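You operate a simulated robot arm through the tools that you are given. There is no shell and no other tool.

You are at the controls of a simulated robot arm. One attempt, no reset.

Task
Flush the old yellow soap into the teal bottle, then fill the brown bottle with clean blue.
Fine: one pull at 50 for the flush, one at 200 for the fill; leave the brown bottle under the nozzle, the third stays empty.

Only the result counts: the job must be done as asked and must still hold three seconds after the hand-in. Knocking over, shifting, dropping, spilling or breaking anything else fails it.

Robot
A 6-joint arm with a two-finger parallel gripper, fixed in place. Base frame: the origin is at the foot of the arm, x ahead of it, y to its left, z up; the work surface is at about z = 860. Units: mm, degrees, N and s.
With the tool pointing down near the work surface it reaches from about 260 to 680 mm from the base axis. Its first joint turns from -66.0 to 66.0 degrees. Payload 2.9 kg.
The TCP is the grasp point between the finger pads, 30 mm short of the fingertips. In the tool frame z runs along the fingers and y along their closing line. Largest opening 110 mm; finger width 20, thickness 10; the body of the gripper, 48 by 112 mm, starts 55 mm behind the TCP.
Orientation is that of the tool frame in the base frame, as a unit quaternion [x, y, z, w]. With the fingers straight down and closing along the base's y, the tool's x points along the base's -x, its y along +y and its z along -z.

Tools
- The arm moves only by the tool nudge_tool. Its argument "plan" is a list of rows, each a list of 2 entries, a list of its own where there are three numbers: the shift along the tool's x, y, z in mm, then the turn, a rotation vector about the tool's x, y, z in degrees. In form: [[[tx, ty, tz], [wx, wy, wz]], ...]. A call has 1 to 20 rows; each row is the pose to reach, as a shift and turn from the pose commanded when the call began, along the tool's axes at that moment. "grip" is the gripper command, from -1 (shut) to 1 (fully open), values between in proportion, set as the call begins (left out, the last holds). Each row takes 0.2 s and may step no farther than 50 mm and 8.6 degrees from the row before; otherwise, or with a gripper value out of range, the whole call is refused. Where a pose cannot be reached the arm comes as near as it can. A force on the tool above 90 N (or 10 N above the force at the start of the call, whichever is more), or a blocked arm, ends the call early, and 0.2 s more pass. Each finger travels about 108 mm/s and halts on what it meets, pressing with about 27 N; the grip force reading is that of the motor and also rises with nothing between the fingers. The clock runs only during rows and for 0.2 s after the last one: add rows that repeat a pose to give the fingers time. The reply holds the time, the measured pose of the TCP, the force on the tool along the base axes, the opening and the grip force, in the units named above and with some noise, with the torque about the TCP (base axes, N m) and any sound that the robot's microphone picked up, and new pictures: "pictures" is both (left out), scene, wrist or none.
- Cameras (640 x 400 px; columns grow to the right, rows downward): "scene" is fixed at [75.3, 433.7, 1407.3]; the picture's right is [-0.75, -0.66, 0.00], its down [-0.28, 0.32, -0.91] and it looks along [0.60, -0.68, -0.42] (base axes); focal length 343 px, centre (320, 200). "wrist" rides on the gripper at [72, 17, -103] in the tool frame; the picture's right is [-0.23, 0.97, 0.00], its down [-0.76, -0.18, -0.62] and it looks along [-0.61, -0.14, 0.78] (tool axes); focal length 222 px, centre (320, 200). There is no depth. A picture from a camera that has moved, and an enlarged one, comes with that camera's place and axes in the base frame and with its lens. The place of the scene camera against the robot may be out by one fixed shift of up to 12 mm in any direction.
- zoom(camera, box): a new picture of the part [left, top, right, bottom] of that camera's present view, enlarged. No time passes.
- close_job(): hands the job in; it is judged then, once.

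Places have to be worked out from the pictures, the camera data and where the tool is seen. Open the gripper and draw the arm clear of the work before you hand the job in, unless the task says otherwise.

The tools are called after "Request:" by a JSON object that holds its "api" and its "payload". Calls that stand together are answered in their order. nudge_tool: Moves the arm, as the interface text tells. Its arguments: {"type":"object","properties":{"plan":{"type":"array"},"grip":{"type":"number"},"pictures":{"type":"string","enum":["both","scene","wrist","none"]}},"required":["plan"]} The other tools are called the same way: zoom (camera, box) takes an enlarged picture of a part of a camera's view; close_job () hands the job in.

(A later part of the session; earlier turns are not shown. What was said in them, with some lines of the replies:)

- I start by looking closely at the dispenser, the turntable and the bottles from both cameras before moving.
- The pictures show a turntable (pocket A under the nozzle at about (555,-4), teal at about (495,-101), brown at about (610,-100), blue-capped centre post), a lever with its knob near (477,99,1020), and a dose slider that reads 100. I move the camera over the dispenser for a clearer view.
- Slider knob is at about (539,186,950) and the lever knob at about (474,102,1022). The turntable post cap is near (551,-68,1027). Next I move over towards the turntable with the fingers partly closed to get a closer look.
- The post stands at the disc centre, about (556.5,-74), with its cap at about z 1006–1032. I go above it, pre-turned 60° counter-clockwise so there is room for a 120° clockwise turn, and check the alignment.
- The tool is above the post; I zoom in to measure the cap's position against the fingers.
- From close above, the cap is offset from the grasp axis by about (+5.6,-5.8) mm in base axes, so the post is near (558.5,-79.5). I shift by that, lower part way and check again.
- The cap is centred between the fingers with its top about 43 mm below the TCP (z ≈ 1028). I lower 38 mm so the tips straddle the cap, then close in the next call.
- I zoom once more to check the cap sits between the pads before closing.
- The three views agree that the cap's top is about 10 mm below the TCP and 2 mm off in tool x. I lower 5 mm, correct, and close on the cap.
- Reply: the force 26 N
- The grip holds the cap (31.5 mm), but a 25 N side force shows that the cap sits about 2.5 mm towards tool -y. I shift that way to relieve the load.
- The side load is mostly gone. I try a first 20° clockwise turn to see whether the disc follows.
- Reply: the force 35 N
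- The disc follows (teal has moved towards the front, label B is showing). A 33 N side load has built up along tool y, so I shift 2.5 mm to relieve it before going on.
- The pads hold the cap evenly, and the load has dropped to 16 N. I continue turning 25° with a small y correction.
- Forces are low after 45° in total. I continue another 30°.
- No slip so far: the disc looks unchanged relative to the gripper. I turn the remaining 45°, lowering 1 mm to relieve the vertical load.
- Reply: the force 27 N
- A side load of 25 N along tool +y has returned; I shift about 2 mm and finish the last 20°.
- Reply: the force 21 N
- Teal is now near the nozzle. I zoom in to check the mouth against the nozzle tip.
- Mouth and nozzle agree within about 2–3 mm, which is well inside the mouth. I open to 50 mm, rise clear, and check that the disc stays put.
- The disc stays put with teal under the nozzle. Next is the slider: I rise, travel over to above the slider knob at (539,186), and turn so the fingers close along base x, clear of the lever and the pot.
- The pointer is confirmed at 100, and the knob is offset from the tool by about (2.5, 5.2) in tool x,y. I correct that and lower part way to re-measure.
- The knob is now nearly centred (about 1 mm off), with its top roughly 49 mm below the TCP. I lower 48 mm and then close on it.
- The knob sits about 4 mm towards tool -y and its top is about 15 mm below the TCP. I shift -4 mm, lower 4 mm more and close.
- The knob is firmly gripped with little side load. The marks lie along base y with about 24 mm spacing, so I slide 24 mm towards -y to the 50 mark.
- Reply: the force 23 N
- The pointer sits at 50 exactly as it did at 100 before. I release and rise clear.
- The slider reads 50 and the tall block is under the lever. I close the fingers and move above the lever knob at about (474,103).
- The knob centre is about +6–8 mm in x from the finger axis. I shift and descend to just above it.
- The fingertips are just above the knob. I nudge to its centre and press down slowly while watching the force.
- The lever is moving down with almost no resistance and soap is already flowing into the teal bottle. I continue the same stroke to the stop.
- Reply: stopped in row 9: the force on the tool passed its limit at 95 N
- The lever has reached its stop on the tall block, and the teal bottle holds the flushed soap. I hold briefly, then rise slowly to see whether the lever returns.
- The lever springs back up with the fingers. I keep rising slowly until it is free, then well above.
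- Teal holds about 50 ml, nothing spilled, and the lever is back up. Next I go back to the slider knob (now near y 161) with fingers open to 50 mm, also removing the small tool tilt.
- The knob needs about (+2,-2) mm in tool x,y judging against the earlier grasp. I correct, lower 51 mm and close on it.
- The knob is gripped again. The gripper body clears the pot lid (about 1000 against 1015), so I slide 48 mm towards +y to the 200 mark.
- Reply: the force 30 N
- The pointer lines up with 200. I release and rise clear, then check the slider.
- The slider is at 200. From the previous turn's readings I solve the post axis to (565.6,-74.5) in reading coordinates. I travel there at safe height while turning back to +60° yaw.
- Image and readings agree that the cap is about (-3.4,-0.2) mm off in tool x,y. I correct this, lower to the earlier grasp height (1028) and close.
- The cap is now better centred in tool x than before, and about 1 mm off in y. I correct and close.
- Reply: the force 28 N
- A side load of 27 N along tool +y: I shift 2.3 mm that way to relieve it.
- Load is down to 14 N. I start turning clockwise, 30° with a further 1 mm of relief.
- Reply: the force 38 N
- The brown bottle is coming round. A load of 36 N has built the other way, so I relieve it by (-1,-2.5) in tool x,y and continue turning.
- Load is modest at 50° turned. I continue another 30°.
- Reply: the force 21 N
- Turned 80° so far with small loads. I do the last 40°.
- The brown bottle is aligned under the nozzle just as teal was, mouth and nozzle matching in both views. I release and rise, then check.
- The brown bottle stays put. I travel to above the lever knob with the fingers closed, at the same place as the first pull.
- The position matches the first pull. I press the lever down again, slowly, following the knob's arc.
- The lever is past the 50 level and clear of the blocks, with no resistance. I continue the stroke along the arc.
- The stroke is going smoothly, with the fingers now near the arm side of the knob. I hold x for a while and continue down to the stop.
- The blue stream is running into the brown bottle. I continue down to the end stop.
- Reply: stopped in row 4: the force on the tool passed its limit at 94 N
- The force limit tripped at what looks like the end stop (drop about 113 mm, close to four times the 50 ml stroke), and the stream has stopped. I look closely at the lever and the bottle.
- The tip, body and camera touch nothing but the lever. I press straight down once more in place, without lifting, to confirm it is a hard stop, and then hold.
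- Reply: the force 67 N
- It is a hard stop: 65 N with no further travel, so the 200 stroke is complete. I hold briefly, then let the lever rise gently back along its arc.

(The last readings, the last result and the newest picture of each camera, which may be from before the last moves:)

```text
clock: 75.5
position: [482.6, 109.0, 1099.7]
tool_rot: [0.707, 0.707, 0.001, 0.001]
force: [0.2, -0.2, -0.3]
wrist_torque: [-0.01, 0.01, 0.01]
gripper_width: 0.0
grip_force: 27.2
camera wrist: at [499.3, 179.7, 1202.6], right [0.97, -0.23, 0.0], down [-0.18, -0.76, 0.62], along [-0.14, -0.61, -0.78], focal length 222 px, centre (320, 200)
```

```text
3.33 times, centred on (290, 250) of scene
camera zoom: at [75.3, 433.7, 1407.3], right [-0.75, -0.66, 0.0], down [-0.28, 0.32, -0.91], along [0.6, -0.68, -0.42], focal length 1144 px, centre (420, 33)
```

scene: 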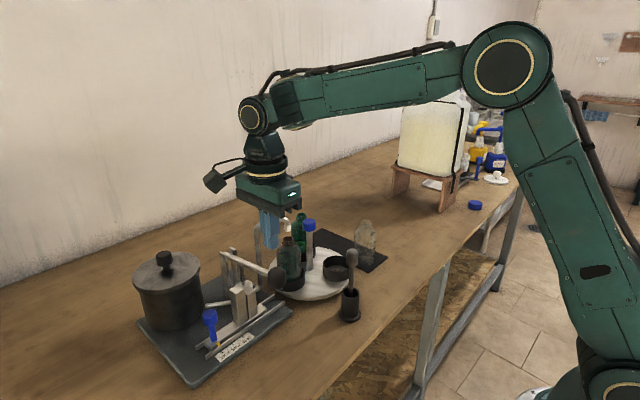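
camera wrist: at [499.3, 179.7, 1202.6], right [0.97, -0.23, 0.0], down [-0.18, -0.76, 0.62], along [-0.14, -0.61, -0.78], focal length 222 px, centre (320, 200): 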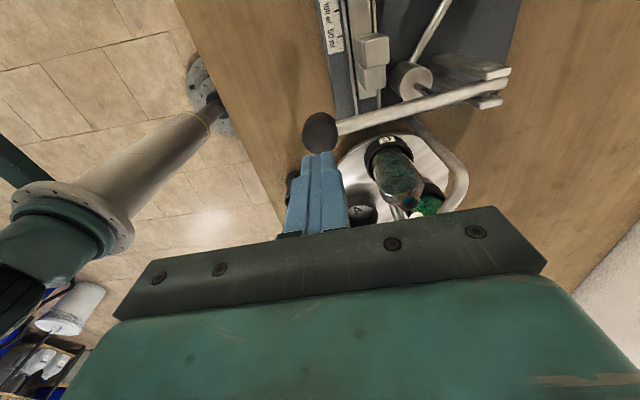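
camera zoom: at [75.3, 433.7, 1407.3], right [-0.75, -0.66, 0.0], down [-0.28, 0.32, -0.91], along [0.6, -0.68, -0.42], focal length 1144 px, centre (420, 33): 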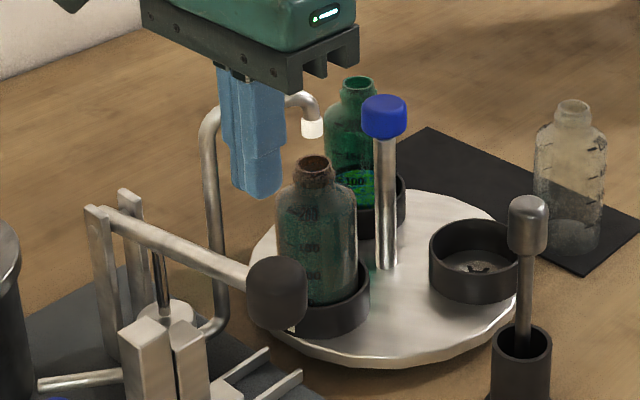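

The brown bottle is filled, the lever is back up and nothing is spilled. I raise the arm, draw it back clear and open the gripper.

Request:
{"api": "nudge_tool", "payload": {"plan": [[[0, 0, -40], [0, 0, 0]], [[0, -10, -85], [0, 0, 0]], [[0, -40, -120], [0, 0, 0]], [[-20, -75, -150], [0, 0, 0]], [[-40, -110, -165], [0, 0, 0]], [[-40, -130, -165], [0, 0, 0]], [[-40, -130, -165], [0, 0, 0]], [[-40, -130, -165], [0, 0, 0]]], "grip": -1, "pictures": "none"}}

Request:
{"api": "nudge_tool", "payload": {"plan": [[[0, 0, 0], [0, 0, 0]], [[0, 0, 0], [0, 0, 0]], [[0, 0, 0], [0, 0, 0]], [[0, 0, 0], [0, 0, 0]]], "grip": 1, "pictures": "both"}}

Request:
{"api": "zoom", "payload": {"camera": "scene", "box": [120, 180, 400, 390]}}

Request:
{"api": "zoom", "payload": {"camera": "scene", "box": [240, 200, 360, 310]}}

```text
refused: row 4 steps farther than a row can; nothing moved
```

```text
clock: 76.5
position: [483.7, 106.9, 1099.7]
tool_rot: [0.707, 0.707, 0.001, 0.001]
force: [0.1, 0.1, -0.4]
wrist_torque: [-0.03, 0.02, -0.04]
gripper_width: 110.0
grip_force: 0.0
camera wrist: at [499.5, 179.6, 1202.2], right [0.97, -0.23, 0.0], down [-0.18, -0.76, 0.62], along [-0.14, -0.61, -0.78], focal length 222 px, centre (320, 200)
```

scene: 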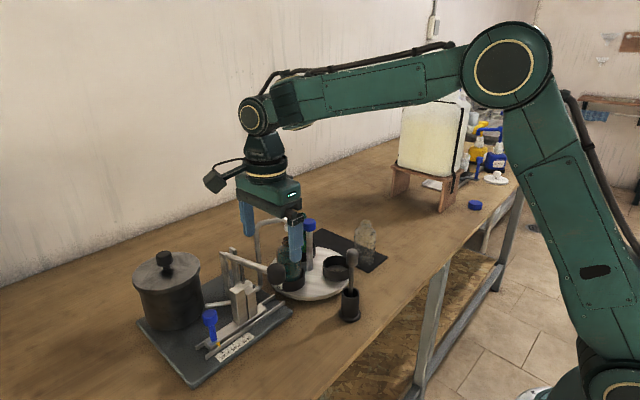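
wrist: 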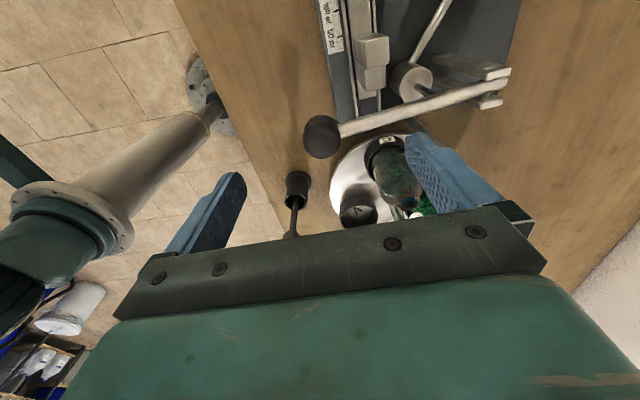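

```text
1.90 times, centred on (260, 285) of scene
camera zoom: at [75.3, 433.7, 1407.3], right [-0.75, -0.66, 0.0], down [-0.28, 0.32, -0.91], along [0.6, -0.68, -0.42], focal length 654 px, centre (434, 38)
```

zoom: 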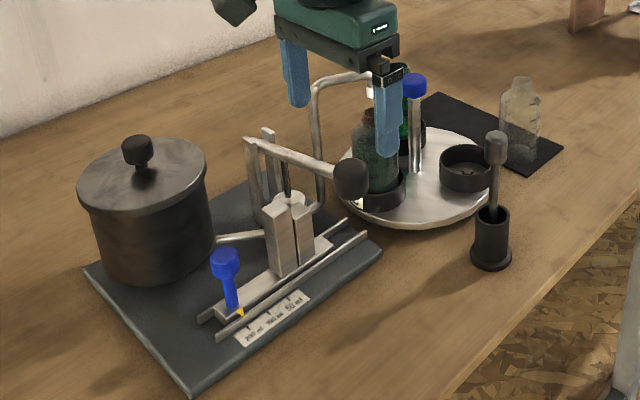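

```text
3.64 times, centred on (300, 255) of scene
camera zoom: at [75.3, 433.7, 1407.3], right [-0.75, -0.66, 0.0], down [-0.28, 0.32, -0.91], along [0.6, -0.68, -0.42], focal length 1248 px, centre (393, 0)
```

zoom: 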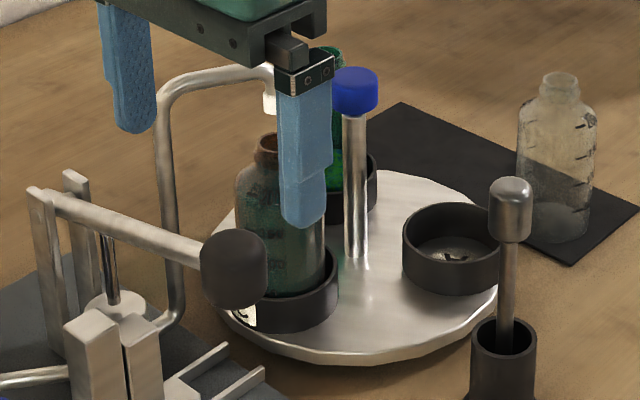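

The retreat was refused for a too-long step, and the gripper opened in place at z 1100 without touching anything. I now rise straight up and then draw back in smaller steps.

Request:
{"api": "nudge_tool", "payload": {"plan": [[[0, 0, -30], [0, 0, 0]], [[0, 0, -65], [0, 0, 0]], [[0, 0, -100], [0, 0, 0]], [[-5, -25, -130], [0, 0, 0]], [[-15, -55, -150], [0, 0, 0]], [[-25, -90, -160], [0, 0, 0]], [[-35, -120, -165], [0, 0, 0]], [[-35, -120, -165], [0, 0, 0]], [[-35, -120, -165], [0, 0, 0]]], "pictures": "both"}}

Request:
{"api": "zoom", "payload": {"camera": "scene", "box": [240, 200, 360, 310]}}

Request:
{"api": "zoom", "payload": {"camera": "scene", "box": [120, 180, 400, 390]}}

```text
clock: 78.5
position: [361.4, 72.1, 1264.4]
tool_rot: [0.708, 0.707, 0.001, 0.001]
force: [0.0, 0.5, -0.2]
wrist_torque: [0.0, 0.01, 0.02]
gripper_width: 109.9
grip_force: 0.1
camera wrist: at [377.7, 144.6, 1368.5], right [0.97, -0.23, 0.0], down [-0.18, -0.76, 0.62], along [-0.14, -0.61, -0.78], focal length 222 px, centre (320, 200)
```

scene: 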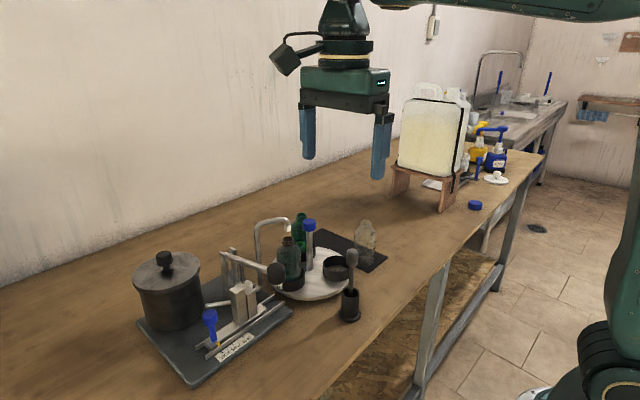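
wrist: 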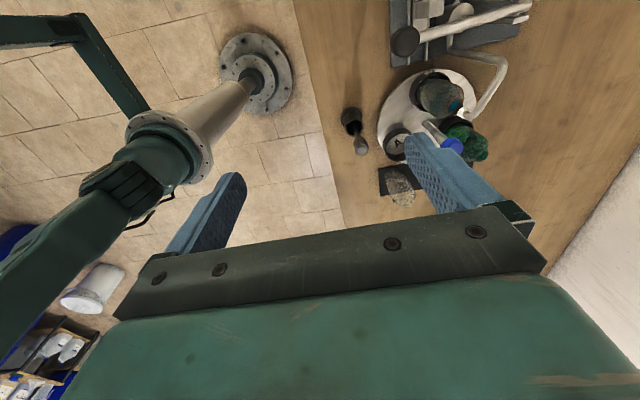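

```text
3.64 times, centred on (300, 255) of scene
camera zoom: at [75.3, 433.7, 1407.3], right [-0.75, -0.66, 0.0], down [-0.28, 0.32, -0.91], along [0.6, -0.68, -0.42], focal length 1248 px, centre (393, 0)
```

zoom: 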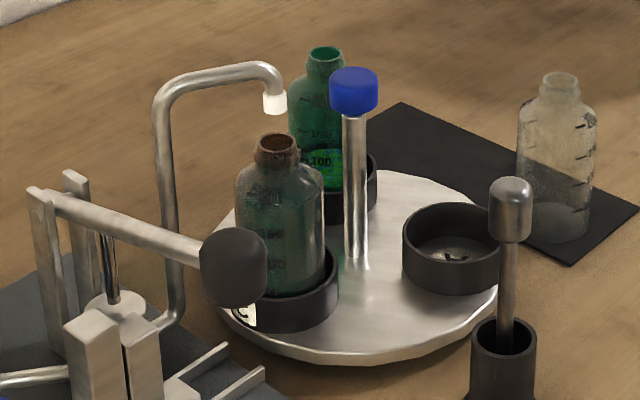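

```text
1.90 times, centred on (260, 285) of scene
camera zoom: at [75.3, 433.7, 1407.3], right [-0.75, -0.66, 0.0], down [-0.28, 0.32, -0.91], along [0.6, -0.68, -0.42], focal length 654 px, centre (434, 38)
```

zoom: 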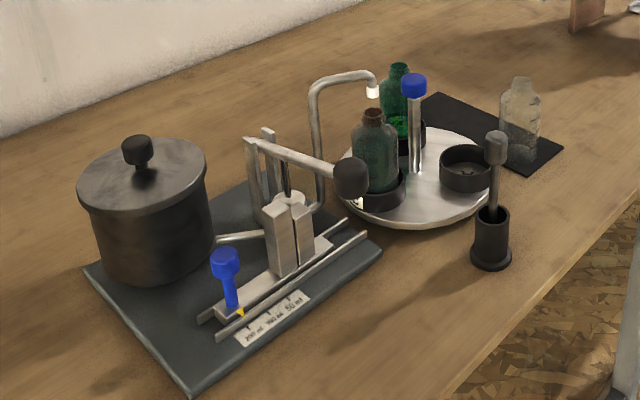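

The final state looks right: the teal bottle holds the flush, and the brown bottle is filled with blue and under the nozzle. The clear bottle is empty on its mat, the lever is up, nothing is spilled, and the arm is clear with the gripper open. I hand the job in.

Request:
{"api": "close_job", "payload": {}}

```text
The job is handed in.
```

I flushed the old yellow soap into the teal bottle and filled the brown bottle with clean blue. The job is handed in; no verdict has come back yet.

- **Flush:** I set the slider to 50 and pulled the lever once, down to its stop, with the teal bottle under the nozzle.
- **Fill:** I set the slider to 200 and pulled the lever once, down to a hard stop. The blue stream went into the brown bottle, which now looks full.
- **How things were left:** The brown bottle is under the nozzle, and the clear third bottle is empty on its mat. The lever is back up. The arm is clear of the work with the gripper open.

I saw no spills, and nothing else was knocked over or moved in the final pictures. I judged the amounts from the stops and the pictures, since there is no volume reading.
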